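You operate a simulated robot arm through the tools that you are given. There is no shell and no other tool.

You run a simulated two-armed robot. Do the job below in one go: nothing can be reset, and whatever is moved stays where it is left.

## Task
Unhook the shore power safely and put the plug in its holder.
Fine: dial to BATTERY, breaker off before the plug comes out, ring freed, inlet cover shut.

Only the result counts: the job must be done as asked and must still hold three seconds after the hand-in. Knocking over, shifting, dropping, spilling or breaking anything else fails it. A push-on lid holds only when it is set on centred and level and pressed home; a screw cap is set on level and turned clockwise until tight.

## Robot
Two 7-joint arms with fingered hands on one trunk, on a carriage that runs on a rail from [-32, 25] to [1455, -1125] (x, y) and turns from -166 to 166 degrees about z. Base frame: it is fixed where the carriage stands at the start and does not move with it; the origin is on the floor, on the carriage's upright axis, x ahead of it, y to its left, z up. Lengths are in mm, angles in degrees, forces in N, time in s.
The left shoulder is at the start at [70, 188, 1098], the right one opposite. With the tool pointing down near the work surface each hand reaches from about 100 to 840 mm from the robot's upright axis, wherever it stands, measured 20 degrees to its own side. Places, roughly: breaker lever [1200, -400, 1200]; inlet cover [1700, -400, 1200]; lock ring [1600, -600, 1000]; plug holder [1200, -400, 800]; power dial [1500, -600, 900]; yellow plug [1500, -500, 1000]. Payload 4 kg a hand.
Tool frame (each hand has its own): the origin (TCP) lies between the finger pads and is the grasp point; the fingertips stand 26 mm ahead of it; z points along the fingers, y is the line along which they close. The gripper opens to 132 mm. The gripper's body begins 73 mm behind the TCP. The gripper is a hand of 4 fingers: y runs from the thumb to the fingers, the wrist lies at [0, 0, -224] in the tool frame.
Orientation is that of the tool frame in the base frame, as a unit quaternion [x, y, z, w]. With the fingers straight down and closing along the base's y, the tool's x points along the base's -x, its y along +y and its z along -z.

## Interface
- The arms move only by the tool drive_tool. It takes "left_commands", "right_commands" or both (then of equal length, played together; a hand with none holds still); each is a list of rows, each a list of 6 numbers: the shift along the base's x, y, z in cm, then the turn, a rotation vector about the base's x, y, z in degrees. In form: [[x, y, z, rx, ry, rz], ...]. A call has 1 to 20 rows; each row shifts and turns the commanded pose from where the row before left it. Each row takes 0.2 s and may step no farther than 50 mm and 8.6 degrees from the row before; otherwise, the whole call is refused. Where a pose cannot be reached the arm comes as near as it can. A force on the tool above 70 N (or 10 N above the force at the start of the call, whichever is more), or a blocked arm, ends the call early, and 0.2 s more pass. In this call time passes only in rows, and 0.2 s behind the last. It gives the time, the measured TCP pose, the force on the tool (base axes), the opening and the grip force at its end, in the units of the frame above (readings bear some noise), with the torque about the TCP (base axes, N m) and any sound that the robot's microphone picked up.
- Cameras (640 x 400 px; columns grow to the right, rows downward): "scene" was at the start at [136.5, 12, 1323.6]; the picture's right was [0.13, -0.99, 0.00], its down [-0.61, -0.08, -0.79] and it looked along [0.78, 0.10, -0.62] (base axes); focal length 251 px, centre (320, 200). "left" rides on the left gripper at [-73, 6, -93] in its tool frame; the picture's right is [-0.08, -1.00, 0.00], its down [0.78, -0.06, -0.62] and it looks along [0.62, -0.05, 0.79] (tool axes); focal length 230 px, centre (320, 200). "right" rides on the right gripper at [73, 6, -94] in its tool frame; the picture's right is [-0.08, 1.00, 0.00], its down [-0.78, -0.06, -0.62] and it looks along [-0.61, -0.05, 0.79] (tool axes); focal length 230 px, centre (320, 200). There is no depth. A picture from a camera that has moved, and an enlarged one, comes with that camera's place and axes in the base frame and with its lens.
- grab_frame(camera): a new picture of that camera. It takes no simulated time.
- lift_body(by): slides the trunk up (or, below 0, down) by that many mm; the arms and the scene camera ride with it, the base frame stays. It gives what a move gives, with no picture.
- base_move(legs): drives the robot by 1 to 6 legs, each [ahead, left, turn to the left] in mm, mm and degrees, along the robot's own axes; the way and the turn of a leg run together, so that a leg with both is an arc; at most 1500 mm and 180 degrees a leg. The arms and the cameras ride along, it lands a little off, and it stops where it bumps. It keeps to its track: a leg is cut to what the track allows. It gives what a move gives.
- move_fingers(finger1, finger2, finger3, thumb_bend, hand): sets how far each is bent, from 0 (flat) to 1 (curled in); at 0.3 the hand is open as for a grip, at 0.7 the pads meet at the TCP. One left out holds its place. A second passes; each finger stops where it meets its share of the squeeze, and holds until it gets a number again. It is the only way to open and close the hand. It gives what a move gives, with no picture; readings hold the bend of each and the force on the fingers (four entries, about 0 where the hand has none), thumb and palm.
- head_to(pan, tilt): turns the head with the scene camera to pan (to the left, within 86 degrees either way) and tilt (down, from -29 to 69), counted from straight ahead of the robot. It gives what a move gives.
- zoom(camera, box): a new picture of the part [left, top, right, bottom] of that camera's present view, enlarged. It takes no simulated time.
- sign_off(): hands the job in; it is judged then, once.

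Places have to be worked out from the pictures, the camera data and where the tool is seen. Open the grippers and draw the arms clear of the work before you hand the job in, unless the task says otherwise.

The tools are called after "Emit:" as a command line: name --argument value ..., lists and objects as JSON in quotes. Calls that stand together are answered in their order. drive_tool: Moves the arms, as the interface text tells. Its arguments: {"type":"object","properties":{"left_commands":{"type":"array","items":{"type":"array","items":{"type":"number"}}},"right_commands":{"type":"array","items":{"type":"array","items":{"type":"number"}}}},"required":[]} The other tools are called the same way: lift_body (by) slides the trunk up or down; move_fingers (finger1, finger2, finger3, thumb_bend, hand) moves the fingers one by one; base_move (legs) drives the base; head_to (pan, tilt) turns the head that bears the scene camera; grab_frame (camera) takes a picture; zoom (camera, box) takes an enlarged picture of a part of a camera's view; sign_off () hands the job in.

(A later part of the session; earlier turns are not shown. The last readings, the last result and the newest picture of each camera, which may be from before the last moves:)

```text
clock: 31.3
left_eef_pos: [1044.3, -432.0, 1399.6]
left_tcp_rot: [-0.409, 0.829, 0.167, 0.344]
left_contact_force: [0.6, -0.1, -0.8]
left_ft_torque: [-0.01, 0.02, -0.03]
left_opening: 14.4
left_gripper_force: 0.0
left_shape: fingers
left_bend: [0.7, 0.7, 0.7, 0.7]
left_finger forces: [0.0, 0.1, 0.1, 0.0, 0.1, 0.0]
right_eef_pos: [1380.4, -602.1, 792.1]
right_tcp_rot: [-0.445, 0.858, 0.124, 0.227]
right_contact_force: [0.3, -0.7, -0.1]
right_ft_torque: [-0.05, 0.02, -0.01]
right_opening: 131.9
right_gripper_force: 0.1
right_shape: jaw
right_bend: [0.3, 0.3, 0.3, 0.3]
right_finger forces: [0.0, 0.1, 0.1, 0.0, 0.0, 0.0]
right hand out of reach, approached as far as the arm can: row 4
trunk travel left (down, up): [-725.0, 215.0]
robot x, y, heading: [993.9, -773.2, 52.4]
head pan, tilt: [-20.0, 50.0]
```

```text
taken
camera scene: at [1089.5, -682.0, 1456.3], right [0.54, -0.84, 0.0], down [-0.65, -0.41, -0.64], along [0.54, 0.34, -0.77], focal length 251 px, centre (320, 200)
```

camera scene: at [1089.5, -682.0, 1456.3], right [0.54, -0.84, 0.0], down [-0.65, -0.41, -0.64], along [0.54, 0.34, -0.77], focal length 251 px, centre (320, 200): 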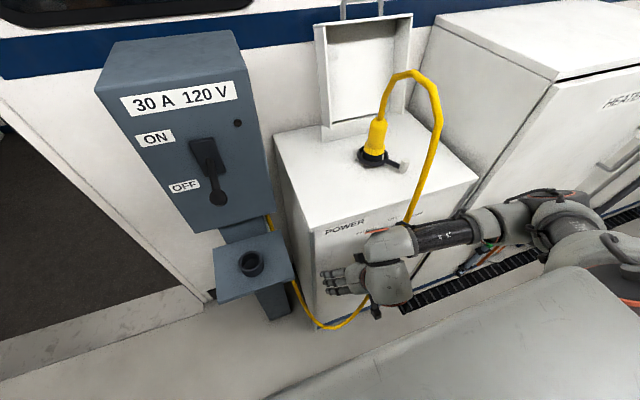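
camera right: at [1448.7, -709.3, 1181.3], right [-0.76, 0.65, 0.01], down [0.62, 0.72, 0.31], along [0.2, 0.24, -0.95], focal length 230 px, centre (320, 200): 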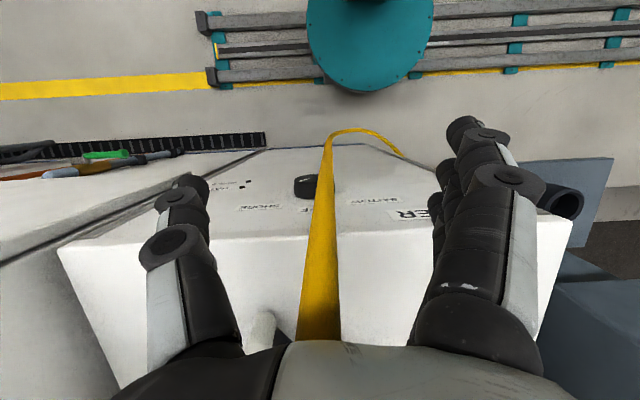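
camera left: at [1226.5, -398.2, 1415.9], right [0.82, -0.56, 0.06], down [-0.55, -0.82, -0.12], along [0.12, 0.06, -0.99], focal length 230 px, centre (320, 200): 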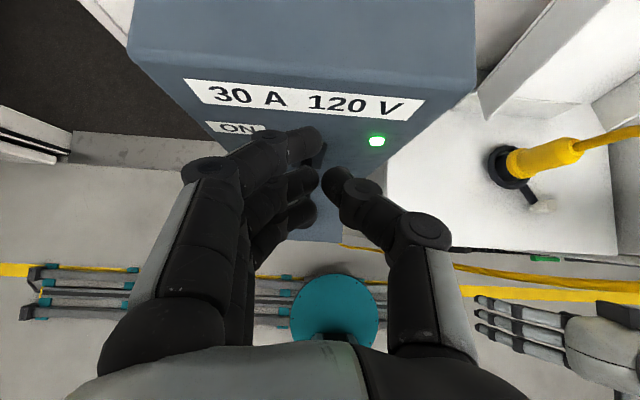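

Pitching further hits a wrist limit, so I'll change the stance: turning the robot 45° to the right puts the dial ahead-left of the right arm with the hand pointing naturally inward.

Emit:
base_move --legs '[[0, 0, -45]]'

Emit:
head_to --pan 20 --tilt 40

Emit:
grab_frame --camera "scene"

```text
clock: 33.8
left_eef_pos: [1260.0, -568.3, 1401.3]
left_tcp_rot: [-0.062, 0.922, 0.023, 0.382]
left_contact_force: [-0.5, -0.3, -0.1]
left_ft_torque: [0.01, -0.03, -0.02]
left_opening: 14.6
left_gripper_force: 0.0
left_shape: fingers
left_bend: [0.7, 0.7, 0.7, 0.7]
left_finger forces: [0.1, 0.0, 0.1, 0.0, 0.0, 0.0]
right_eef_pos: [1381.3, -923.7, 791.3]
right_tcp_rot: [-0.083, 0.963, 0.028, 0.257]
right_contact_force: [0.2, 0.2, 0.1]
right_ft_torque: [0.01, 0.03, 0.03]
right_opening: 131.9
right_gripper_force: 0.1
right_shape: jaw
right_bend: [0.3, 0.3, 0.3, 0.3]
right_finger forces: [0.0, 0.0, 0.0, 0.1, 0.0, 0.1]
trunk travel left (down, up): [-725.0, 215.0]
robot x, y, heading: [993.3, -767.7, 7.6]
head pan, tilt: [-20.0, 50.0]
```

```text
clock: 34.9
left_eef_pos: [1261.4, -569.4, 1401.1]
left_tcp_rot: [-0.061, 0.922, 0.023, 0.382]
left_contact_force: [0.1, 0.8, 0.0]
left_ft_torque: [-0.01, 0.01, -0.01]
left_opening: 14.2
left_gripper_force: 0.1
left_shape: fingers
left_bend: [0.7, 0.7, 0.7, 0.7]
left_finger forces: [0.0, 0.0, 0.0, 0.0, 0.0, 0.0]
right_eef_pos: [1381.8, -924.1, 792.3]
right_tcp_rot: [-0.082, 0.962, 0.028, 0.257]
right_contact_force: [-0.5, 1.0, -1.2]
right_ft_torque: [0.01, 0.01, -0.01]
right_opening: 132.0
right_gripper_force: 0.1
right_shape: jaw
right_bend: [0.3, 0.3, 0.3, 0.3]
right_finger forces: [0.0, 0.1, 0.0, 0.0, 0.0, 0.1]
trunk travel left (down, up): [-725.0, 215.0]
robot x, y, heading: [990.0, -766.0, 7.7]
head pan, tilt: [20.0, 40.0]
```

```text
taken
camera scene: at [1117.2, -719.5, 1470.8], right [0.46, -0.89, 0.0], down [-0.57, -0.3, -0.77], along [0.68, 0.35, -0.64], focal length 251 px, centre (320, 200)
```

scene: 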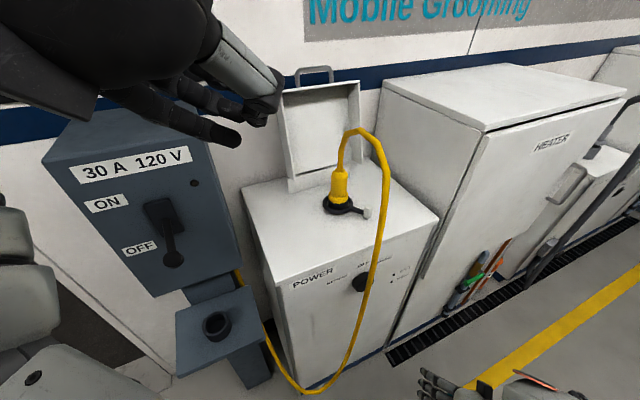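

Now there is a good view of dial, cable and plug. I rotate the right hand to point straight at the cabinet front (fingers left, thumb right) while moving to in front of the dial.

Emit:
drive_tool --right_commands '[[0.73, 2.18, 0.89, 3.46, -5.87, 4.23], [0.73, 2.18, 0.89, 3.46, -5.87, 4.23], [0.73, 2.18, 0.89, 3.46, -5.87, 4.23], [0.73, 2.18, 0.89, 3.46, -5.87, 4.23], [0.73, 2.18, 0.89, 3.46, -5.87, 4.23], [0.73, 2.18, 0.89, 3.46, -5.87, 4.23], [0.73, 2.18, 0.89, 3.46, -5.87, 4.23], [0.73, 2.18, 0.89, 3.46, -5.87, 4.23], [0.73, 2.18, 0.89, 3.46, -5.87, 4.23]]'

Emit:
grab_frame --camera "scene"

Emit:
grab_frame --camera "right"

```text
clock: 36.9
left_eef_pos: [1261.4, -568.6, 1400.7]
left_tcp_rot: [-0.062, 0.921, 0.023, 0.383]
left_contact_force: [0.4, 0.0, -0.5]
left_ft_torque: [0.01, -0.01, 0.01]
left_opening: 14.3
left_gripper_force: 0.0
left_shape: fingers
left_bend: [0.7, 0.7, 0.7, 0.7]
left_finger forces: [0.0, 0.0, 0.0, 0.1, 0.1, 0.1]
right_eef_pos: [1428.3, -680.8, 915.9]
right_tcp_rot: [-0.349, 0.73, 0.28, 0.517]
right_contact_force: [-0.1, 0.4, 0.4]
right_ft_torque: [-0.03, 0.02, 0.0]
right_opening: 131.8
right_gripper_force: 0.1
right_shape: jaw
right_bend: [0.3, 0.3, 0.3, 0.3]
right_finger forces: [0.0, 0.0, 0.1, 0.0, 0.0, 0.1]
right hand out of reach, approached as far as the arm can: row 1, 2, 3, 4, 5, 6
trunk travel left (down, up): [-725.0, 215.0]
robot x, y, heading: [991.0, -768.7, 7.7]
head pan, tilt: [20.0, 40.0]
```

```text
taken
camera scene: at [1116.5, -718.9, 1470.9], right [0.46, -0.89, 0.0], down [-0.57, -0.3, -0.77], along [0.68, 0.35, -0.64], focal length 251 px, centre (320, 200)
```

scene: 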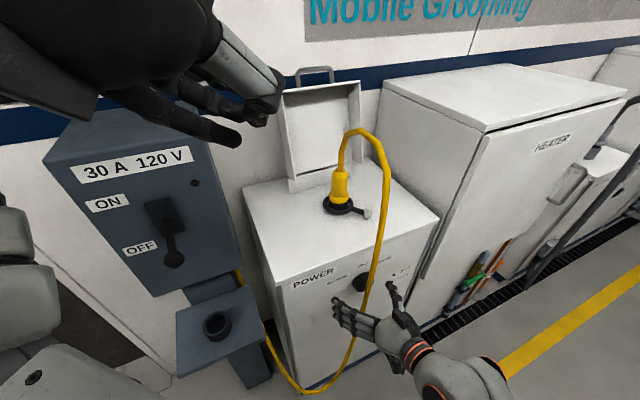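

```text
taken
camera right: at [1356.2, -765.1, 876.0], right [-0.78, 0.62, 0.12], down [-0.12, -0.34, 0.93], along [0.62, 0.71, 0.34], focal length 230 px, centre (320, 200)
```

right: 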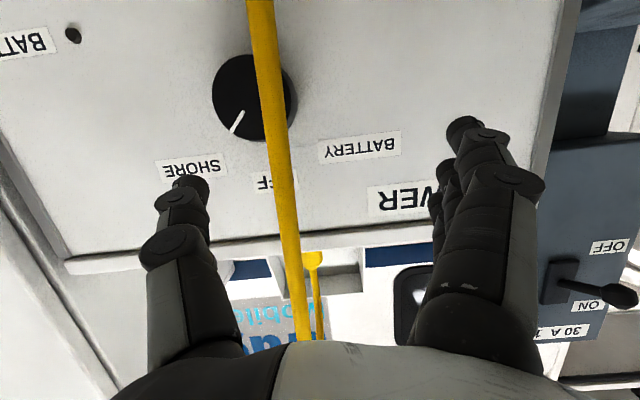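

The right camera gives dial centre s≈1590, z≈857 with the pointer toward SHORE, and the cable between thumb and fingers. I level the hand and centre it on the dial, still short of it.

Emit:
drive_tool --right_commands '[[0.96, -1.16, -1.97, 4.2, -4.33, -0.4], [0.96, -1.16, -1.97, 4.2, -4.33, -0.4], [0.96, -1.16, -1.97, 4.2, -4.33, -0.4]]'

Emit:
grab_frame --camera "right"

Emit:
zoom --camera "scene" --box '[280, 200, 440, 360]'

```text
clock: 37.7
left_eef_pos: [1263.9, -570.2, 1399.9]
left_tcp_rot: [-0.061, 0.922, 0.024, 0.381]
left_contact_force: [-0.1, -0.7, -0.3]
left_ft_torque: [-0.01, 0.03, 0.0]
left_opening: 14.3
left_gripper_force: 0.1
left_shape: fingers
left_bend: [0.7, 0.7, 0.7, 0.7]
left_finger forces: [0.0, 0.0, 0.0, 0.0, 0.1, 0.0]
right_eef_pos: [1460.9, -717.6, 855.3]
right_tcp_rot: [-0.312, 0.637, 0.312, 0.632]
right_contact_force: [0.8, 0.1, 0.4]
right_ft_torque: [-0.01, 0.01, 0.0]
right_opening: 132.0
right_gripper_force: 0.1
right_shape: jaw
right_bend: [0.3, 0.3, 0.3, 0.3]
right_finger forces: [0.1, 0.0, 0.0, 0.0, 0.0, 0.1]
trunk travel left (down, up): [-725.0, 215.0]
robot x, y, heading: [988.8, -766.4, 7.4]
head pan, tilt: [20.0, 40.0]
```

```text
taken
camera right: at [1398.9, -787.1, 781.7], right [-0.79, 0.61, 0.08], down [-0.33, -0.52, 0.79], along [0.52, 0.59, 0.61], focal length 230 px, centre (320, 200)
```

right: 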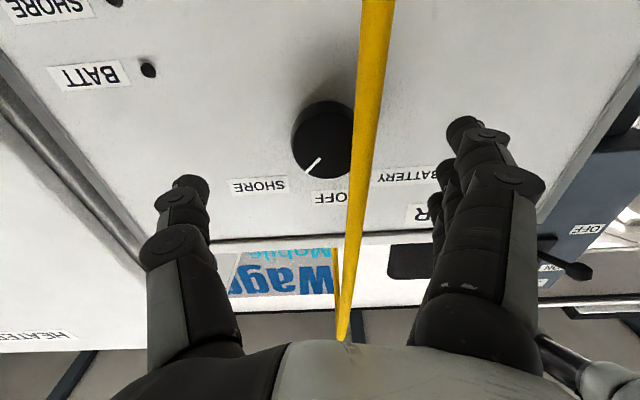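

```text
2.50 times, centred on (360, 280) of scene
camera zoom: at [1120.1, -720.2, 1470.5], right [0.46, -0.89, 0.0], down [-0.57, -0.3, -0.77], along [0.68, 0.35, -0.64], focal length 627 px, centre (220, 0)
```

zoom: 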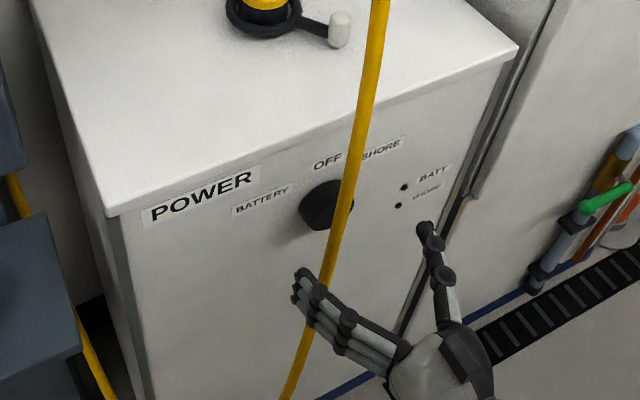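

The hand is level and centred on the dial. I zoom the wrist camera to read the pointer angle.

Emit:
zoom --camera "right" --box '[220, 70, 440, 220]'

```text
2.67 times, centred on (330, 145) of right
camera zoom: at [1398.9, -787.1, 781.7], right [-0.79, 0.61, 0.08], down [-0.33, -0.52, 0.79], along [0.52, 0.59, 0.61], focal length 614 px, centre (293, 347)
```

zoom: 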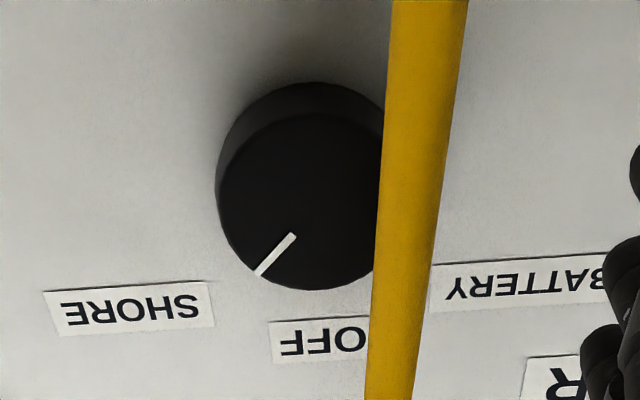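

The pointer sits about 45° right of vertical at SHORE. I move the open hand forward around the dial, fingertips just short of the panel.

Emit:
drive_tool --right_commands '[[1.3, 1.7, 0.1, 0, 0, 0], [1.3, 1.7, 0.1, 0, 0, 0], [1.3, 1.7, 0, 0, 0, 0]]'

Emit:
grab_frame --camera "right"

Emit:
zoom --camera "scene" --box '[280, 200, 440, 360]'

```text
clock: 38.5
left_eef_pos: [1261.7, -569.2, 1400.7]
left_tcp_rot: [-0.062, 0.922, 0.022, 0.382]
left_contact_force: [0.4, 0.5, 0.4]
left_ft_torque: [0.0, 0.01, -0.02]
left_opening: 14.5
left_gripper_force: 0.0
left_shape: fingers
left_bend: [0.7, 0.7, 0.7, 0.7]
left_finger forces: [0.0, 0.0, 0.0, 0.0, 0.1, 0.1]
right_eef_pos: [1497.6, -664.8, 859.8]
right_tcp_rot: [-0.312, 0.637, 0.311, 0.633]
right_contact_force: [-0.6, 0.1, -0.9]
right_ft_torque: [-0.01, 0.02, 0.0]
right_opening: 131.9
right_gripper_force: 0.0
right_shape: jaw
right_bend: [0.3, 0.3, 0.3, 0.3]
right_finger forces: [0.0, 0.0, 0.1, 0.1, 0.0, 0.1]
trunk travel left (down, up): [-725.0, 215.0]
robot x, y, heading: [993.9, -766.3, 7.3]
head pan, tilt: [20.0, 40.0]
```

```text
taken
camera right: at [1435.1, -734.6, 785.6], right [-0.79, 0.61, 0.08], down [-0.33, -0.52, 0.79], along [0.52, 0.6, 0.61], focal length 230 px, centre (320, 200)
```

right: 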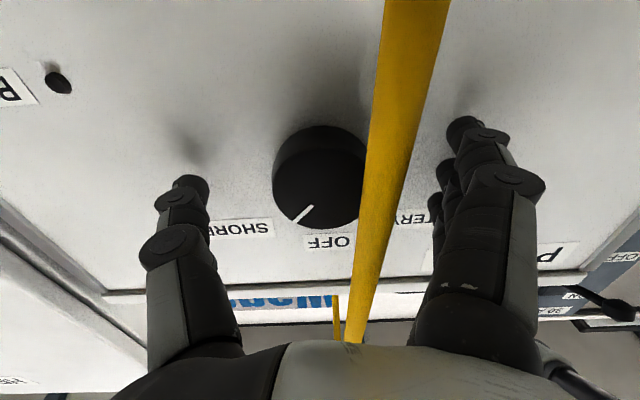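

```text
2.50 times, centred on (360, 280) of scene
camera zoom: at [1117.0, -718.8, 1470.8], right [0.46, -0.89, 0.0], down [-0.57, -0.3, -0.77], along [0.68, 0.35, -0.64], focal length 627 px, centre (220, 0)
```

zoom: 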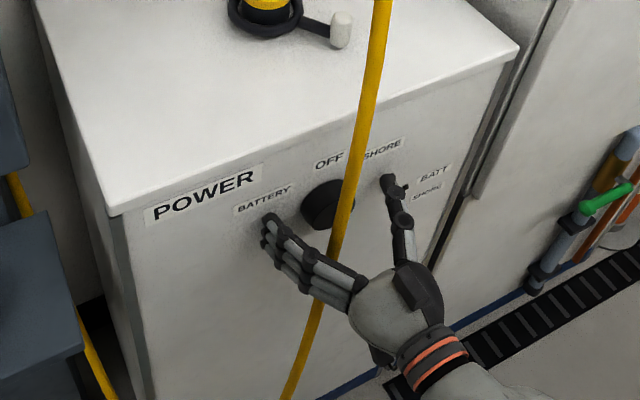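

The dial is centred between thumb and fingers. I drop 4 mm to match its centre and close the hand on it.

Emit:
drive_tool --right_commands '[[0, 0, -0.4, 0, 0, 0]]'

Emit:
move_fingers --hand "right" --finger1 0.7 --finger2 0.7 --finger3 0.7 --thumb_bend 0.7

Emit:
grab_frame --camera "right"

Emit:
zoom --camera "scene" --box '[280, 200, 440, 360]'

```text
clock: 38.9
left_eef_pos: [1262.3, -569.5, 1400.4]
left_tcp_rot: [-0.061, 0.922, 0.022, 0.382]
left_contact_force: [-0.1, -0.1, -0.2]
left_ft_torque: [0.02, 0.01, 0.01]
left_opening: 14.5
left_gripper_force: 0.1
left_shape: fingers
left_bend: [0.7, 0.7, 0.7, 0.7]
left_finger forces: [0.0, 0.1, 0.1, 0.0, 0.1, 0.0]
right_eef_pos: [1497.8, -665.9, 855.0]
right_tcp_rot: [-0.312, 0.636, 0.312, 0.634]
right_contact_force: [0.4, 0.5, 0.7]
right_ft_torque: [0.02, 0.02, 0.0]
right_opening: 132.0
right_gripper_force: 0.0
right_shape: jaw
right_bend: [0.3, 0.3, 0.3, 0.3]
right_finger forces: [0.1, 0.0, 0.0, 0.0, 0.1, 0.0]
trunk travel left (down, up): [-725.0, 215.0]
robot x, y, heading: [992.1, -769.3, 7.5]
head pan, tilt: [20.0, 40.0]
```

```text
clock: 39.9
left_eef_pos: [1259.3, -570.2, 1400.3]
left_tcp_rot: [-0.061, 0.922, 0.023, 0.382]
left_contact_force: [1.7, 0.2, 0.5]
left_ft_torque: [-0.02, 0.01, -0.01]
left_opening: 14.5
left_gripper_force: 0.1
left_shape: fingers
left_bend: [0.7, 0.7, 0.7, 0.7]
left_finger forces: [0.1, 0.0, 0.0, 0.1, 0.1, 0.0]
right_eef_pos: [1495.3, -666.0, 854.1]
right_tcp_rot: [-0.312, 0.636, 0.311, 0.633]
right_contact_force: [-15.2, -7.6, -6.7]
right_ft_torque: [-0.01, -0.13, 0.8]
right_opening: 43.3
right_gripper_force: 28.3
right_shape: fingers
right_bend: [0.63, 0.56, 0.58, 0.61]
right_finger forces: [5.8, 16.1, 15.6, 0.0, 19.3, 0.1]
trunk travel left (down, up): [-725.0, 215.0]
robot x, y, heading: [991.5, -764.4, 7.8]
head pan, tilt: [20.0, 40.0]
```

```text
taken
camera right: at [1433.8, -735.8, 781.3], right [-0.79, 0.61, 0.08], down [-0.33, -0.52, 0.79], along [0.52, 0.6, 0.61], focal length 230 px, centre (320, 200)
```

right: 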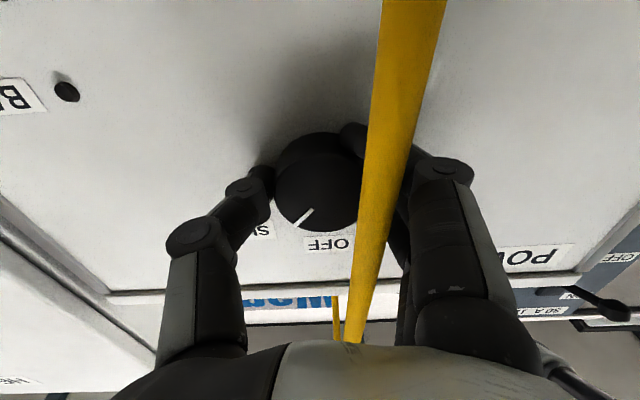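

```text
2.50 times, centred on (360, 280) of scene
camera zoom: at [1115.3, -720.5, 1470.9], right [0.46, -0.89, 0.0], down [-0.57, -0.3, -0.77], along [0.68, 0.36, -0.64], focal length 627 px, centre (220, 0)
```

zoom: 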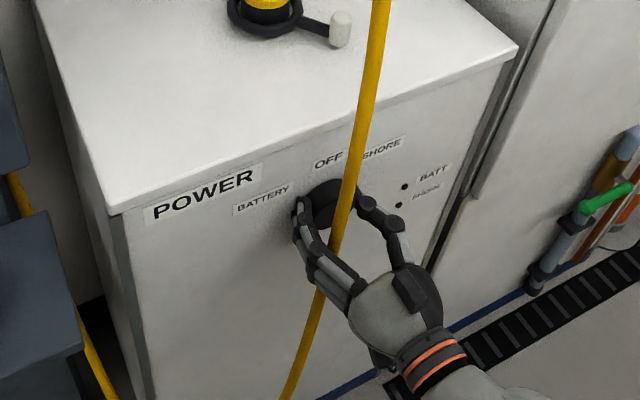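

The dial is gripped (43 mm, 28 N). I turn it counter-clockwise as seen from the front, about 40° first.

Emit:
drive_tool --right_commands '[[0, 0, 0, -4.9, -6.33, 0], [0, 0, 0, -4.9, -6.33, 0], [0, 0, 0, -4.9, -6.33, 0], [0, 0, 0, -4.9, -6.33, 0], [0, 0, 0, -4.9, -6.33, 0]]'

Emit:
grab_frame --camera "right"

Emit:
zoom --camera "scene" --box '[280, 200, 440, 360]'

```text
clock: 41.1
left_eef_pos: [1260.4, -571.8, 1400.8]
left_tcp_rot: [-0.062, 0.921, 0.024, 0.383]
left_contact_force: [0.0, -0.6, 0.8]
left_ft_torque: [-0.02, -0.01, -0.02]
left_opening: 14.3
left_gripper_force: 0.1
left_shape: fingers
left_bend: [0.7, 0.7, 0.7, 0.7]
left_finger forces: [0.1, 0.0, 0.0, 0.0, 0.0, 0.0]
right_eef_pos: [1497.1, -666.7, 855.7]
right_tcp_rot: [-0.51, 0.491, 0.075, 0.702]
right_contact_force: [-6.6, -13.1, -2.3]
right_ft_torque: [-0.13, 0.19, 0.38]
right_opening: 43.2
right_gripper_force: 29.8
right_shape: fingers
right_bend: [0.64, 0.58, 0.6, 0.61]
right_finger forces: [5.6, 16.4, 14.6, 0.0, 22.6, 0.0]
trunk travel left (down, up): [-725.0, 215.0]
robot x, y, heading: [992.2, -764.5, 7.6]
head pan, tilt: [20.0, 40.0]
```

```text
taken
camera right: at [1473.6, -766.1, 795.8], right [-0.64, 0.5, -0.58], down [-0.74, -0.2, 0.64], along [0.2, 0.84, 0.5], focal length 230 px, centre (320, 200)
```

right: 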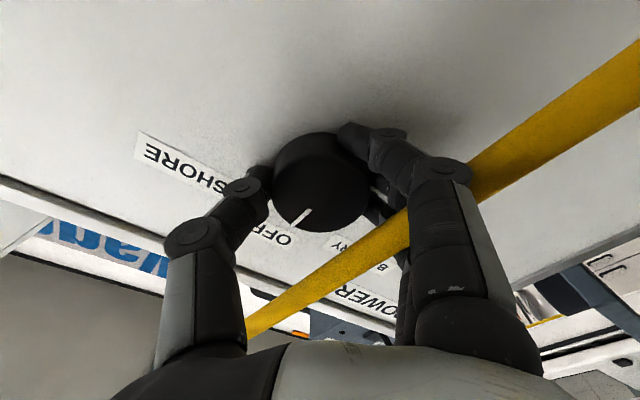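

```text
2.50 times, centred on (360, 280) of scene
camera zoom: at [1116.5, -721.5, 1471.0], right [0.46, -0.89, 0.0], down [-0.57, -0.3, -0.77], along [0.68, 0.36, -0.64], focal length 627 px, centre (220, 0)
```

zoom: 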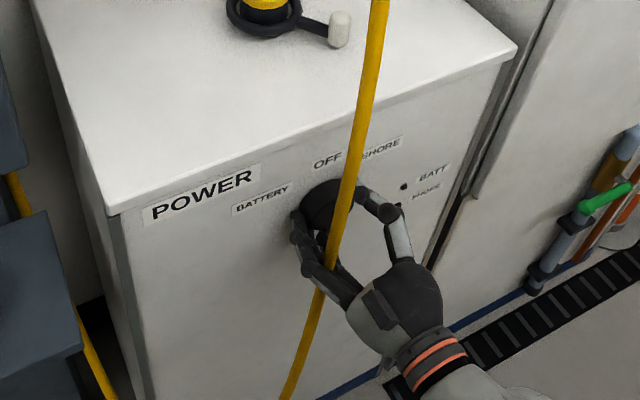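

The dial follows the hand; the pointer is now about at OFF. I continue counter-clockwise another 40°.

Emit:
drive_tool --right_commands '[[0, 0, 0, -4.9, -6.33, 0], [0, 0, 0, -4.9, -6.33, 0], [0, 0, 0, -4.9, -6.33, 0], [0, 0, 0, -4.9, -6.33, 0], [0, 0, 0, -4.9, -6.33, 0]]'

Emit:
grab_frame --camera "right"

Emit:
zoom --camera "scene" --box '[280, 200, 440, 360]'

```text
clock: 42.3
left_eef_pos: [1261.7, -572.6, 1401.1]
left_tcp_rot: [-0.061, 0.921, 0.025, 0.383]
left_contact_force: [1.4, -0.1, 0.3]
left_ft_torque: [0.01, -0.03, 0.01]
left_opening: 14.6
left_gripper_force: 0.1
left_shape: fingers
left_bend: [0.7, 0.7, 0.7, 0.7]
left_finger forces: [0.0, 0.0, 0.1, 0.0, 0.0, 0.0]
right_eef_pos: [1498.3, -667.5, 855.8]
right_tcp_rot: [-0.646, 0.288, -0.173, 0.686]
right_contact_force: [0.4, -16.6, 4.9]
right_ft_torque: [0.07, 0.22, -0.03]
right_opening: 43.9
right_gripper_force: 29.9
right_shape: fingers
right_bend: [0.65, 0.6, 0.61, 0.61]
right_finger forces: [5.5, 15.5, 11.6, 0.0, 26.4, 0.1]
trunk travel left (down, up): [-725.0, 215.0]
robot x, y, heading: [988.5, -767.0, 7.7]
head pan, tilt: [20.0, 40.0]
```

```text
taken
camera right: at [1496.6, -783.9, 837.3], right [-0.19, 0.15, -0.97], down [-0.98, -0.02, 0.19], along [0.02, 0.99, 0.15], focal length 230 px, centre (320, 200)
```

right: 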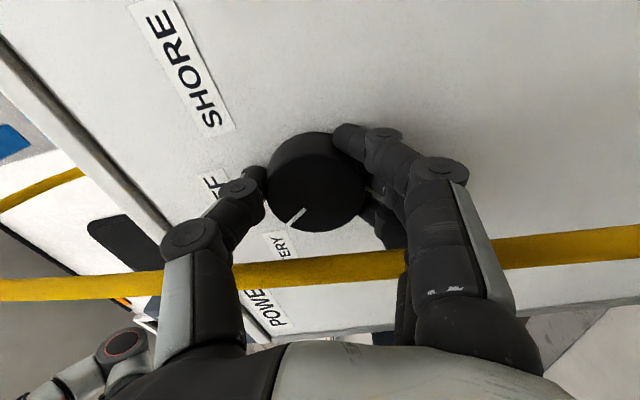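

```text
2.50 times, centred on (360, 280) of scene
camera zoom: at [1116.9, -722.5, 1471.0], right [0.46, -0.89, 0.0], down [-0.57, -0.3, -0.77], along [0.68, 0.36, -0.64], focal length 627 px, centre (220, 0)
```

zoom: 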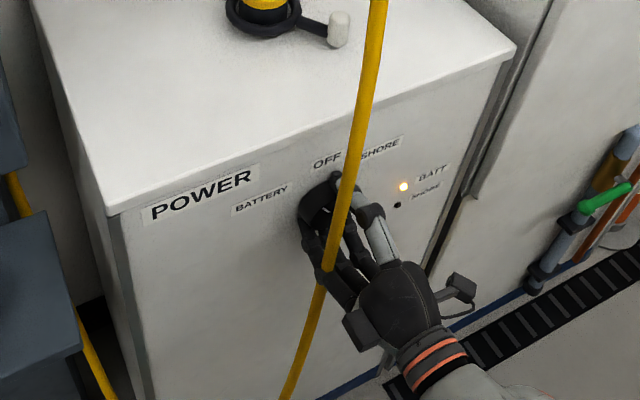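

The BATT lamp has lit up. I zoom in to check whether the pointer is truly on BATTERY.

Emit:
zoom --camera "right" --box '[160, 80, 420, 340]'

```text
1.54 times, centred on (290, 210) of right
camera zoom: at [1496.6, -783.9, 837.3], right [-0.19, 0.15, -0.97], down [-0.98, -0.02, 0.19], along [0.02, 0.99, 0.15], focal length 354 px, centre (366, 185)
```

zoom: 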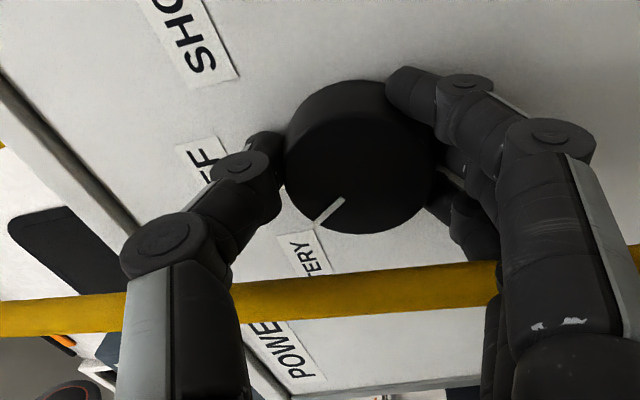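

The pointer is on the BATTERY mark, mirror-symmetric to its SHORE position, and the lamp confirms it. I release the dial and back straight away.

Emit:
move_fingers --hand "right" --finger1 0.3 --finger2 0.3 --finger3 0.3 --thumb_bend 0.3

Emit:
drive_tool --right_commands '[[-2.45, -3.16, 0, 0, 0, 0], [-2.45, -3.16, 0, 0, 0, 0], [-2.45, -3.16, 0, 0, 0, 0]]'

Emit:
grab_frame --camera "right"

Emit:
zoom --camera "scene" --box '[280, 200, 440, 360]'

```text
clock: 43.3
left_eef_pos: [1260.8, -568.7, 1400.5]
left_tcp_rot: [-0.062, 0.922, 0.023, 0.383]
left_contact_force: [0.3, 0.0, 0.7]
left_ft_torque: [-0.01, -0.01, -0.02]
left_opening: 14.6
left_gripper_force: 0.1
left_shape: fingers
left_bend: [0.7, 0.7, 0.7, 0.7]
left_finger forces: [0.0, 0.0, 0.1, 0.0, 0.0, 0.0]
right_eef_pos: [1498.4, -665.0, 855.8]
right_tcp_rot: [-0.646, 0.288, -0.172, 0.686]
right_contact_force: [-0.2, 0.0, -0.1]
right_ft_torque: [0.03, -0.03, 0.02]
right_opening: 136.0
right_gripper_force: 0.1
right_shape: fingers
right_bend: [0.3, 0.3, 0.3, 0.3]
right_finger forces: [0.0, 0.0, 0.0, 0.1, 0.1, 0.1]
trunk travel left (down, up): [-725.0, 215.0]
robot x, y, heading: [993.1, -766.1, 7.6]
head pan, tilt: [20.0, 40.0]
```

```text
clock: 44.1
left_eef_pos: [1262.1, -570.8, 1401.2]
left_tcp_rot: [-0.06, 0.922, 0.022, 0.383]
left_contact_force: [-0.3, 0.0, 0.1]
left_ft_torque: [0.01, 0.02, 0.02]
left_opening: 14.5
left_gripper_force: 0.0
left_shape: fingers
left_bend: [0.7, 0.7, 0.7, 0.7]
left_finger forces: [0.0, 0.1, 0.1, 0.1, 0.0, 0.1]
right_eef_pos: [1422.7, -759.6, 854.8]
right_tcp_rot: [-0.646, 0.288, -0.171, 0.686]
right_contact_force: [0.4, -0.1, -0.2]
right_ft_torque: [0.0, -0.02, -0.01]
right_opening: 135.5
right_gripper_force: 0.1
right_shape: fingers
right_bend: [0.3, 0.3, 0.3, 0.3]
right_finger forces: [0.1, 0.0, 0.0, 0.1, 0.0, 0.0]
trunk travel left (down, up): [-725.0, 215.0]
robot x, y, heading: [990.8, -770.6, 7.8]
head pan, tilt: [20.0, 40.0]
```

```text
taken
camera right: at [1421.7, -876.7, 836.2], right [-0.2, 0.15, -0.97], down [-0.98, -0.02, 0.2], along [0.01, 0.99, 0.15], focal length 230 px, centre (320, 200)
```

right: 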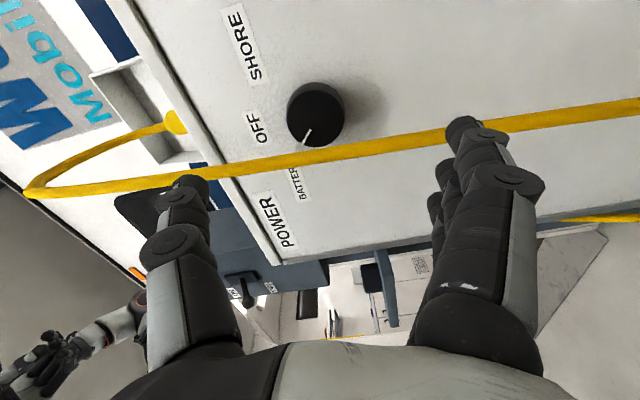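

```text
2.50 times, centred on (360, 280) of scene
camera zoom: at [1116.5, -720.4, 1470.9], right [0.46, -0.89, 0.0], down [-0.57, -0.3, -0.77], along [0.68, 0.36, -0.64], focal length 627 px, centre (220, 0)
```

zoom: 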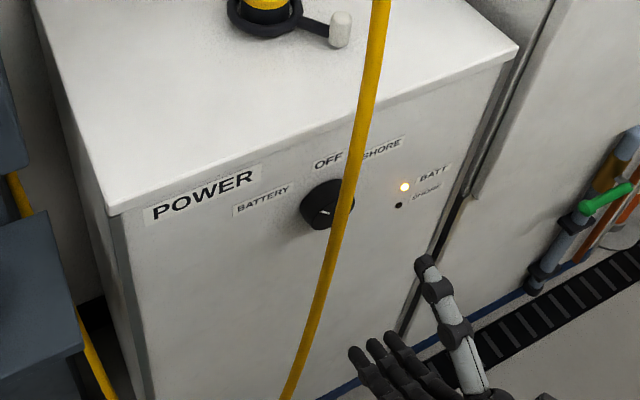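

The lamp stays on BATT after the release. One closer look at the pointer before moving on.

Emit:
zoom --camera "right" --box '[220, 60, 380, 220]'

Emit:
zoom --camera "scene" --box '[300, 120, 420, 240]'

```text
2.50 times, centred on (300, 140) of right
camera zoom: at [1421.7, -876.7, 836.2], right [-0.2, 0.15, -0.97], down [-0.98, -0.02, 0.2], along [0.01, 0.99, 0.15], focal length 575 px, centre (370, 350)
```

zoom: 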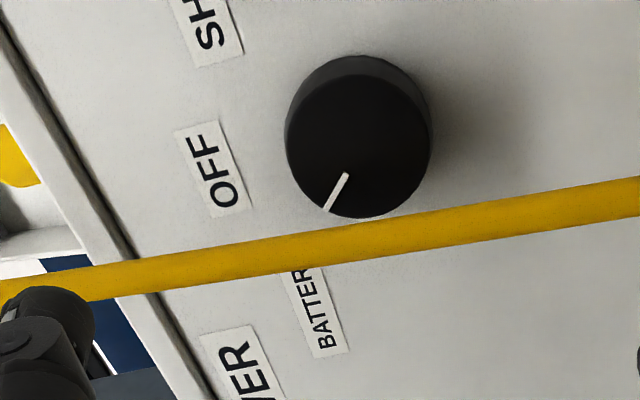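

```text
3.33 times, centred on (360, 180) of scene
camera zoom: at [1116.5, -720.4, 1470.9], right [0.46, -0.89, 0.0], down [-0.57, -0.3, -0.77], along [0.68, 0.36, -0.64], focal length 836 px, centre (187, 267)
```

zoom: 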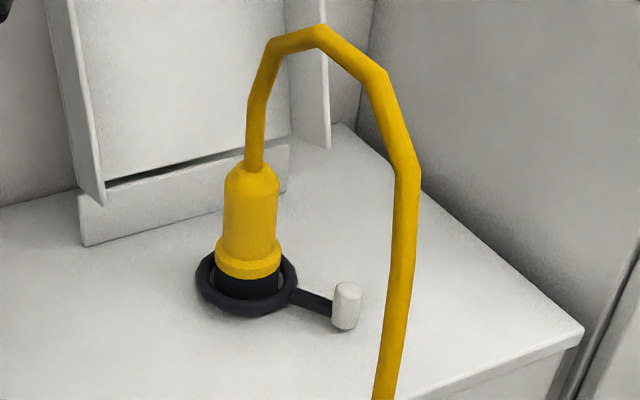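

Dial is done (pointer on BATTERY, lamp lit). Now the lock ring: its arm ends in a grey knob at about s≈1650, n≈510, z≈1018. I bring the right hand above and in front of it, pitched 45° down, coming from the right.

Emit:
drive_tool --right_commands '[[1.47, 0.685, 2.25, 0.54, 7.56, -1.71], [1.47, 0.685, 2.25, 0.54, 7.56, -1.71], [1.47, 0.685, 2.25, 0.54, 7.56, -1.71], [1.47, 0.685, 2.25, 0.54, 7.56, -1.71], [1.47, 0.685, 2.25, 0.54, 7.56, -1.71], [1.47, 0.685, 2.25, 0.54, 7.56, -1.71], [1.47, 0.685, 2.25, 0.54, 7.56, -1.71], [1.47, 0.685, 2.25, 0.54, 7.56, -1.71], [1.47, 0.685, 2.25, 0.54, 7.56, -1.71], [1.47, 0.685, 2.25, 0.54, 7.56, -1.71], [1.47, 0.685, 2.25, 0.54, 7.56, -1.71]]'

Emit:
head_to --pan 15 --tilt 30

Emit:
grab_frame --camera "scene"

Emit:
grab_frame --camera "right"

```text
clock: 46.5
left_eef_pos: [1262.8, -569.0, 1399.6]
left_tcp_rot: [-0.062, 0.922, 0.022, 0.382]
left_contact_force: [0.2, 0.5, 0.4]
left_ft_torque: [0.02, 0.01, -0.01]
left_opening: 14.4
left_gripper_force: 0.1
left_shape: fingers
left_bend: [0.7, 0.7, 0.7, 0.7]
left_finger forces: [0.1, 0.1, 0.1, 0.0, 0.0, 0.0]
right_eef_pos: [1585.6, -684.1, 1101.6]
right_tcp_rot: [-0.512, 0.769, 0.213, 0.317]
right_contact_force: [-0.3, 0.5, -1.2]
right_ft_torque: [0.02, -0.03, -0.01]
right_opening: 136.0
right_gripper_force: 0.1
right_shape: fingers
right_bend: [0.3, 0.3, 0.3, 0.3]
right_finger forces: [0.0, 0.0, 0.0, 0.0, 0.1, 0.0]
trunk travel left (down, up): [-725.0, 215.0]
robot x, y, heading: [993.0, -767.7, 7.5]
head pan, tilt: [20.0, 40.0]
```

```text
clock: 47.2
left_eef_pos: [1262.1, -570.1, 1401.1]
left_tcp_rot: [-0.062, 0.922, 0.023, 0.382]
left_contact_force: [-0.1, -0.1, 0.1]
left_ft_torque: [0.02, -0.02, 0.01]
left_opening: 14.2
left_gripper_force: 0.0
left_shape: fingers
left_bend: [0.7, 0.7, 0.7, 0.7]
left_finger forces: [0.0, 0.0, 0.0, 0.1, 0.0, 0.0]
right_eef_pos: [1585.2, -685.1, 1101.2]
right_tcp_rot: [-0.512, 0.769, 0.213, 0.319]
right_contact_force: [-0.4, -0.1, 0.1]
right_ft_torque: [0.0, 0.03, 0.01]
right_opening: 136.0
right_gripper_force: 0.1
right_shape: fingers
right_bend: [0.3, 0.3, 0.3, 0.3]
right_finger forces: [0.0, 0.0, 0.0, 0.0, 0.0, 0.0]
trunk travel left (down, up): [-725.0, 215.0]
robot x, y, heading: [996.2, -771.4, 7.4]
head pan, tilt: [15.0, 30.0]
```

```text
taken
camera scene: at [1125.2, -724.2, 1486.1], right [0.38, -0.92, 0.0], down [-0.46, -0.19, -0.87], along [0.8, 0.33, -0.5], focal length 251 px, centre (320, 200)
```

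scene: 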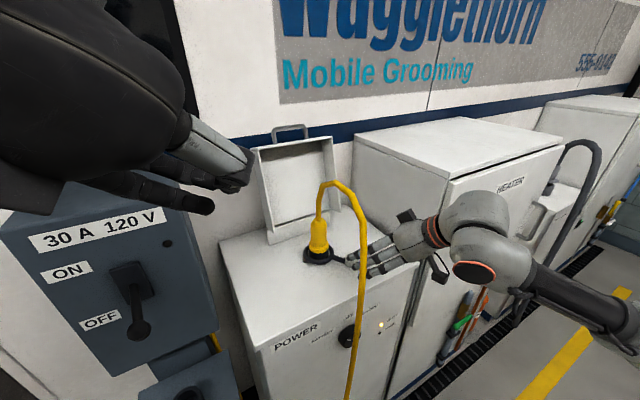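

```text
taken
camera right: at [1534.6, -790.4, 1115.4], right [-0.9, 0.43, 0.06], down [0.1, 0.09, 0.99], along [0.43, 0.9, -0.12], focal length 230 px, centre (320, 200)
```

right: 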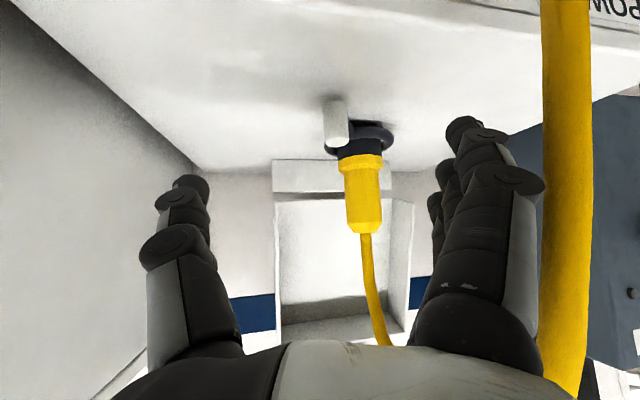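

The wrist view fixes the knob at about (s 1640, n 512, z 1017) and the ring centre at (1587, 574). I pre-close the fingers to a narrower gap and move in around the knob.

Emit:
move_fingers --hand "right" --finger1 0.48 --finger2 0.48 --finger3 0.48 --thumb_bend 0.48

Emit:
drive_tool --right_commands '[[0.85, 2.88, -2.6, 0, 0, 0], [0.85, 2.88, -2.6, 0, 0, 0]]'

Emit:
grab_frame --camera "right"

Emit:
zoom --camera "scene" --box '[280, 170, 460, 300]'

```text
clock: 48.2
left_eef_pos: [1261.5, -569.5, 1400.7]
left_tcp_rot: [-0.061, 0.922, 0.022, 0.382]
left_contact_force: [0.2, 0.8, 0.5]
left_ft_torque: [-0.03, 0.0, -0.01]
left_opening: 14.8
left_gripper_force: 0.1
left_shape: fingers
left_bend: [0.7, 0.7, 0.7, 0.7]
left_finger forces: [0.0, 0.0, 0.1, 0.0, 0.1, 0.0]
right_eef_pos: [1584.5, -684.5, 1101.7]
right_tcp_rot: [-0.512, 0.769, 0.213, 0.319]
right_contact_force: [0.4, 0.2, 0.8]
right_ft_torque: [-0.01, -0.01, 0.0]
right_opening: 78.2
right_gripper_force: 0.1
right_shape: fingers
right_bend: [0.48, 0.48, 0.48, 0.48]
right_finger forces: [0.1, 0.1, 0.0, 0.1, 0.0, 0.0]
trunk travel left (down, up): [-725.0, 215.0]
robot x, y, heading: [992.5, -764.6, 7.5]
head pan, tilt: [15.0, 30.0]
```

```text
clock: 48.8
left_eef_pos: [1261.3, -567.9, 1400.6]
left_tcp_rot: [-0.061, 0.922, 0.022, 0.382]
left_contact_force: [0.6, 0.4, -0.3]
left_ft_torque: [-0.02, 0.01, -0.02]
left_opening: 14.6
left_gripper_force: 0.1
left_shape: fingers
left_bend: [0.7, 0.7, 0.7, 0.7]
left_finger forces: [0.1, 0.0, 0.1, 0.0, 0.0, 0.0]
right_eef_pos: [1601.8, -625.7, 1049.3]
right_tcp_rot: [-0.513, 0.768, 0.213, 0.318]
right_contact_force: [-0.2, -0.1, 0.2]
right_ft_torque: [-0.03, 0.0, 0.04]
right_opening: 77.6
right_gripper_force: 0.1
right_shape: fingers
right_bend: [0.48, 0.48, 0.48, 0.48]
right_finger forces: [0.0, 0.0, 0.1, 0.0, 0.0, 0.0]
trunk travel left (down, up): [-725.0, 215.0]
robot x, y, heading: [990.1, -768.0, 7.7]
head pan, tilt: [15.0, 30.0]
```

```text
taken
camera right: at [1551.7, -731.8, 1063.6], right [-0.9, 0.43, 0.05], down [0.1, 0.09, 0.99], along [0.43, 0.9, -0.12], focal length 230 px, centre (320, 200)
```

right: 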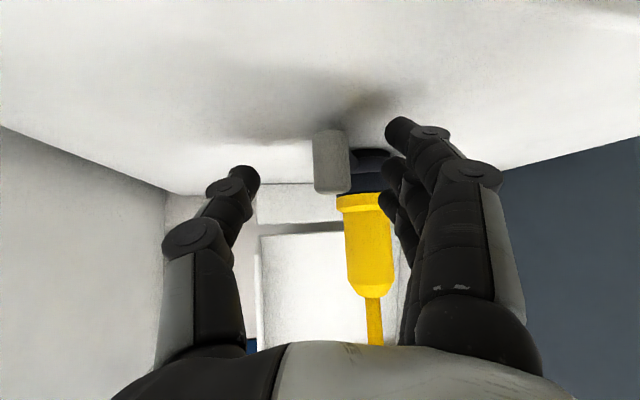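

```text
3.08 times, centred on (370, 235) of scene
camera zoom: at [1125.9, -722.9, 1486.1], right [0.38, -0.92, 0.0], down [-0.46, -0.19, -0.87], along [0.8, 0.33, -0.5], focal length 772 px, centre (166, 92)
```

zoom: 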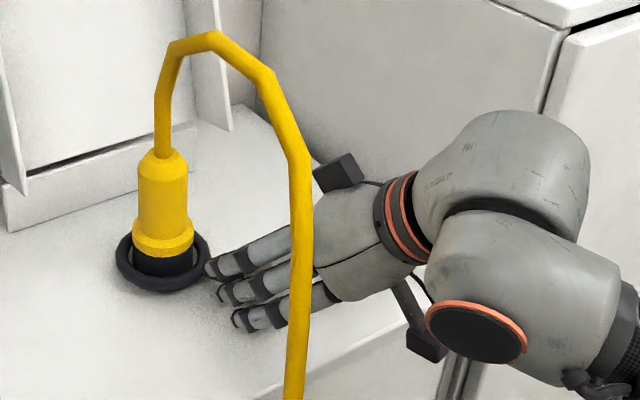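

The knob lies between thumb and fingers, but the fingertips would come very close to the ring. Pushing the knob with a closed fist is cleaner: I back off, make a fist and set it on the knob's left-front side.

Emit:
drive_tool --right_commands '[[-1.84, -2.37, 1, 0, 0, 0]]'

Emit:
move_fingers --hand "right" --finger1 0.7 --finger2 0.7 --finger3 0.7 --thumb_bend 0.7

Emit:
drive_tool --right_commands '[[-3.16, 2.45, 0, 0, 0, 0], [1.65, 2.14, -3.5, 0, 0, 0]]'

Emit:
grab_frame --camera "right"

Emit:
zoom --camera "scene" --box '[280, 170, 460, 300]'

```text
clock: 49.2
left_eef_pos: [1260.8, -571.8, 1401.5]
left_tcp_rot: [-0.061, 0.922, 0.024, 0.383]
left_contact_force: [-0.8, -0.7, -0.5]
left_ft_torque: [-0.02, 0.0, 0.01]
left_opening: 14.4
left_gripper_force: 0.0
left_shape: fingers
left_bend: [0.7, 0.7, 0.7, 0.7]
left_finger forces: [0.0, 0.0, 0.1, 0.1, 0.1, 0.0]
right_eef_pos: [1583.7, -652.4, 1059.3]
right_tcp_rot: [-0.512, 0.769, 0.213, 0.319]
right_contact_force: [-0.3, 0.1, -1.5]
right_ft_torque: [0.03, 0.0, -0.02]
right_opening: 77.9
right_gripper_force: 0.0
right_shape: fingers
right_bend: [0.48, 0.48, 0.48, 0.48]
right_finger forces: [0.0, 0.0, 0.0, 0.1, 0.0, 0.0]
trunk travel left (down, up): [-725.0, 215.0]
robot x, y, heading: [993.5, -764.2, 7.7]
head pan, tilt: [15.0, 30.0]
```

```text
clock: 50.2
left_eef_pos: [1260.0, -569.4, 1400.2]
left_tcp_rot: [-0.062, 0.922, 0.023, 0.382]
left_contact_force: [0.1, 0.0, -0.7]
left_ft_torque: [-0.04, 0.02, -0.05]
left_opening: 14.8
left_gripper_force: 0.1
left_shape: fingers
left_bend: [0.7, 0.7, 0.7, 0.7]
left_finger forces: [0.0, 0.1, 0.0, 0.0, 0.0, 0.0]
right_eef_pos: [1583.3, -650.3, 1060.1]
right_tcp_rot: [-0.512, 0.769, 0.213, 0.319]
right_contact_force: [-0.1, 0.4, -0.7]
right_ft_torque: [0.0, -0.01, -0.04]
right_opening: 14.6
right_gripper_force: 0.0
right_shape: fingers
right_bend: [0.7, 0.7, 0.7, 0.7]
right_finger forces: [0.0, 0.0, 0.0, 0.1, 0.1, 0.1]
trunk travel left (down, up): [-725.0, 215.0]
robot x, y, heading: [993.2, -764.2, 8.0]
head pan, tilt: [15.0, 30.0]
```

```text
clock: 50.8
left_eef_pos: [1252.6, -570.1, 1402.8]
left_tcp_rot: [-0.061, 0.921, 0.023, 0.385]
left_contact_force: [-1.0, 0.5, -0.3]
left_ft_torque: [0.03, -0.03, 0.02]
left_opening: 14.4
left_gripper_force: 0.1
left_shape: fingers
left_bend: [0.7, 0.7, 0.7, 0.7]
left_finger forces: [0.0, 0.0, 0.1, 0.0, 0.0, 0.0]
right_eef_pos: [1562.7, -603.3, 1032.6]
right_tcp_rot: [-0.513, 0.765, 0.214, 0.326]
right_contact_force: [-3.8, 6.1, 27.9]
right_ft_torque: [0.13, -0.02, -0.1]
right_opening: 9.8
right_gripper_force: 16.6
right_shape: fingers
right_bend: [0.75, 0.69, 0.7, 0.71]
right_finger forces: [28.5, 0.1, 0.0, 0.0, 4.0, 0.0]
trunk travel left (down, up): [-725.0, 215.0]
robot x, y, heading: [989.6, -768.0, 7.6]
head pan, tilt: [15.0, 30.0]
```

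```text
taken
camera right: at [1512.8, -709.3, 1046.3], right [-0.9, 0.43, 0.05], down [0.09, 0.07, 0.99], along [0.42, 0.9, -0.11], focal length 230 px, centre (320, 200)
```

right: 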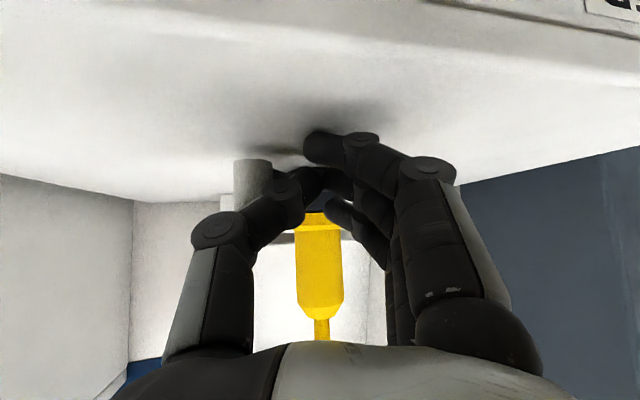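

```text
3.08 times, centred on (370, 235) of scene
camera zoom: at [1117.1, -725.9, 1487.8], right [0.38, -0.92, 0.0], down [-0.46, -0.19, -0.87], along [0.8, 0.33, -0.49], focal length 772 px, centre (166, 92)
```

zoom: 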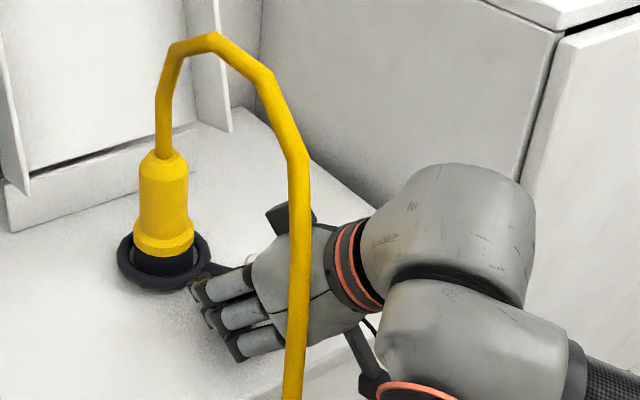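

The lowest finger is touching the cabinet top (28 N). I raise 10 mm, then push the knob gently in the counter-clockwise sense (toward +x).

Emit:
drive_tool --right_commands '[[0, 0, 1.2, 0, 0, 0], [1, 0, 0, 0, 0, 0], [1, 0.05, 0, 0, 0, 0], [1, 0.1, 0, 0, 0, 0]]'

Emit:
grab_frame --camera "right"

Emit:
zoom --camera "scene" --box '[280, 170, 460, 300]'

```text
clock: 51.8
left_eef_pos: [1254.3, -566.3, 1404.0]
left_tcp_rot: [-0.062, 0.921, 0.022, 0.384]
left_contact_force: [-0.4, -1.3, 0.3]
left_ft_torque: [0.0, -0.02, -0.01]
left_opening: 14.5
left_gripper_force: 0.0
left_shape: fingers
left_bend: [0.7, 0.7, 0.7, 0.7]
left_finger forces: [0.1, 0.0, 0.0, 0.1, 0.0, 0.0]
right_eef_pos: [1594.7, -599.3, 1048.5]
right_tcp_rot: [-0.513, 0.765, 0.212, 0.326]
right_contact_force: [-15.0, 5.0, 37.6]
right_ft_torque: [-0.07, 0.15, -0.01]
right_opening: 12.7
right_gripper_force: 22.7
right_shape: fingers
right_bend: [0.7, 0.65, 0.7, 0.84]
right_finger forces: [0.4, 0.0, 0.1, 0.0, 45.4, 0.0]
trunk travel left (down, up): [-725.0, 215.0]
robot x, y, heading: [989.2, -765.4, 7.7]
head pan, tilt: [15.0, 30.0]
```

```text
taken
camera right: at [1545.1, -705.2, 1059.8], right [-0.9, 0.43, 0.05], down [0.09, 0.08, 0.99], along [0.43, 0.9, -0.11], focal length 230 px, centre (320, 200)
```

right: 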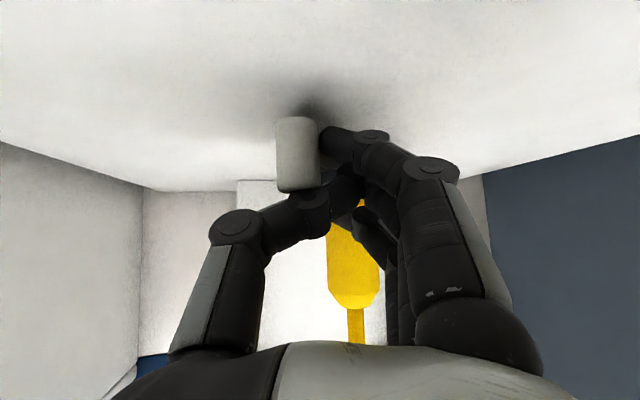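

```text
3.08 times, centred on (370, 235) of scene
camera zoom: at [1117.7, -722.2, 1487.6], right [0.39, -0.92, 0.0], down [-0.46, -0.19, -0.87], along [0.8, 0.33, -0.5], focal length 772 px, centre (166, 92)
```

zoom: 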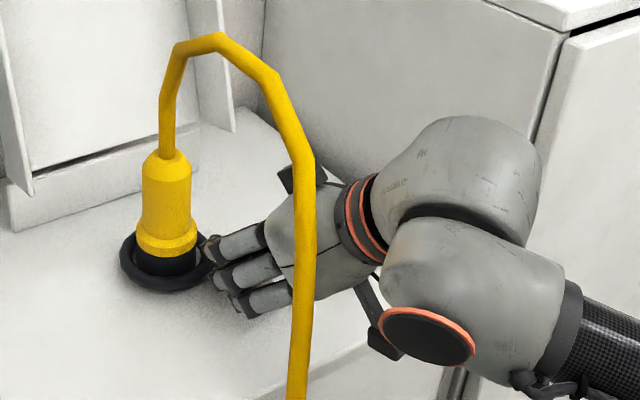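

The thumb only rode up onto the knob and the ring has not moved. I'll do this with the hand pointing straight down, so I lift off, retract and bring the hand back to a downward pose, then reposition the base.

Emit:
drive_tool --right_commands '[[-1, 0, 3, 0, 0, 0], [0, 0, 4, 0, 0, 0], [-2.8, -2.95, 0.5, -3.85, 3.46, -3.96], [-2.8, -2.95, 0.5, -3.85, 3.46, -3.96], [-2.8, -2.95, 0.5, -3.85, 3.46, -3.96], [-2.8, -2.95, 0.5, -3.85, 3.46, -3.96], [-2.8, -2.95, 0, -3.85, 3.46, -3.96], [-2.8, -2.95, 0, -3.85, 3.46, -3.96], [-2.8, -2.95, 0, -3.85, 3.46, -3.96], [-2.8, -2.95, 0, -3.85, 3.46, -3.96], [-2.8, -2.95, 0, -3.85, 3.46, -3.96]]'

Emit:
grab_frame --camera "scene"

```text
clock: 54.2
left_eef_pos: [1261.0, -568.7, 1401.5]
left_tcp_rot: [-0.061, 0.922, 0.023, 0.382]
left_contact_force: [-0.5, -0.1, -0.8]
left_ft_torque: [-0.02, 0.01, 0.0]
left_opening: 14.4
left_gripper_force: 0.0
left_shape: fingers
left_bend: [0.7, 0.7, 0.7, 0.7]
left_finger forces: [0.0, 0.0, 0.0, 0.0, 0.0, 0.0]
right_eef_pos: [1391.9, -809.7, 1127.9]
right_tcp_rot: [-0.313, 0.947, 0.045, 0.058]
right_contact_force: [-0.1, -0.3, -0.2]
right_ft_torque: [0.02, 0.01, 0.02]
right_opening: 13.8
right_gripper_force: 0.0
right_shape: fingers
right_bend: [0.7, 0.7, 0.7, 0.7]
right_finger forces: [0.0, 0.0, 0.0, 0.0, 0.0, 0.1]
right hand out of reach, approached as far as the arm can: row 9, 10, 11
trunk travel left (down, up): [-725.0, 215.0]
robot x, y, heading: [989.2, -768.7, 7.7]
head pan, tilt: [15.0, 30.0]
```

```text
taken
camera scene: at [1125.2, -724.3, 1486.2], right [0.38, -0.92, 0.0], down [-0.46, -0.19, -0.87], along [0.8, 0.33, -0.5], focal length 251 px, centre (320, 200)
```

scene: 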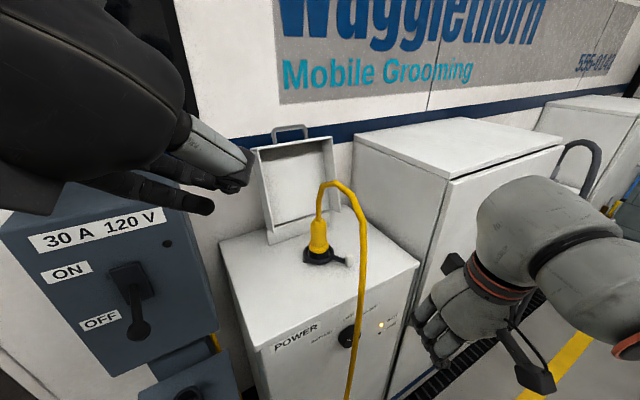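

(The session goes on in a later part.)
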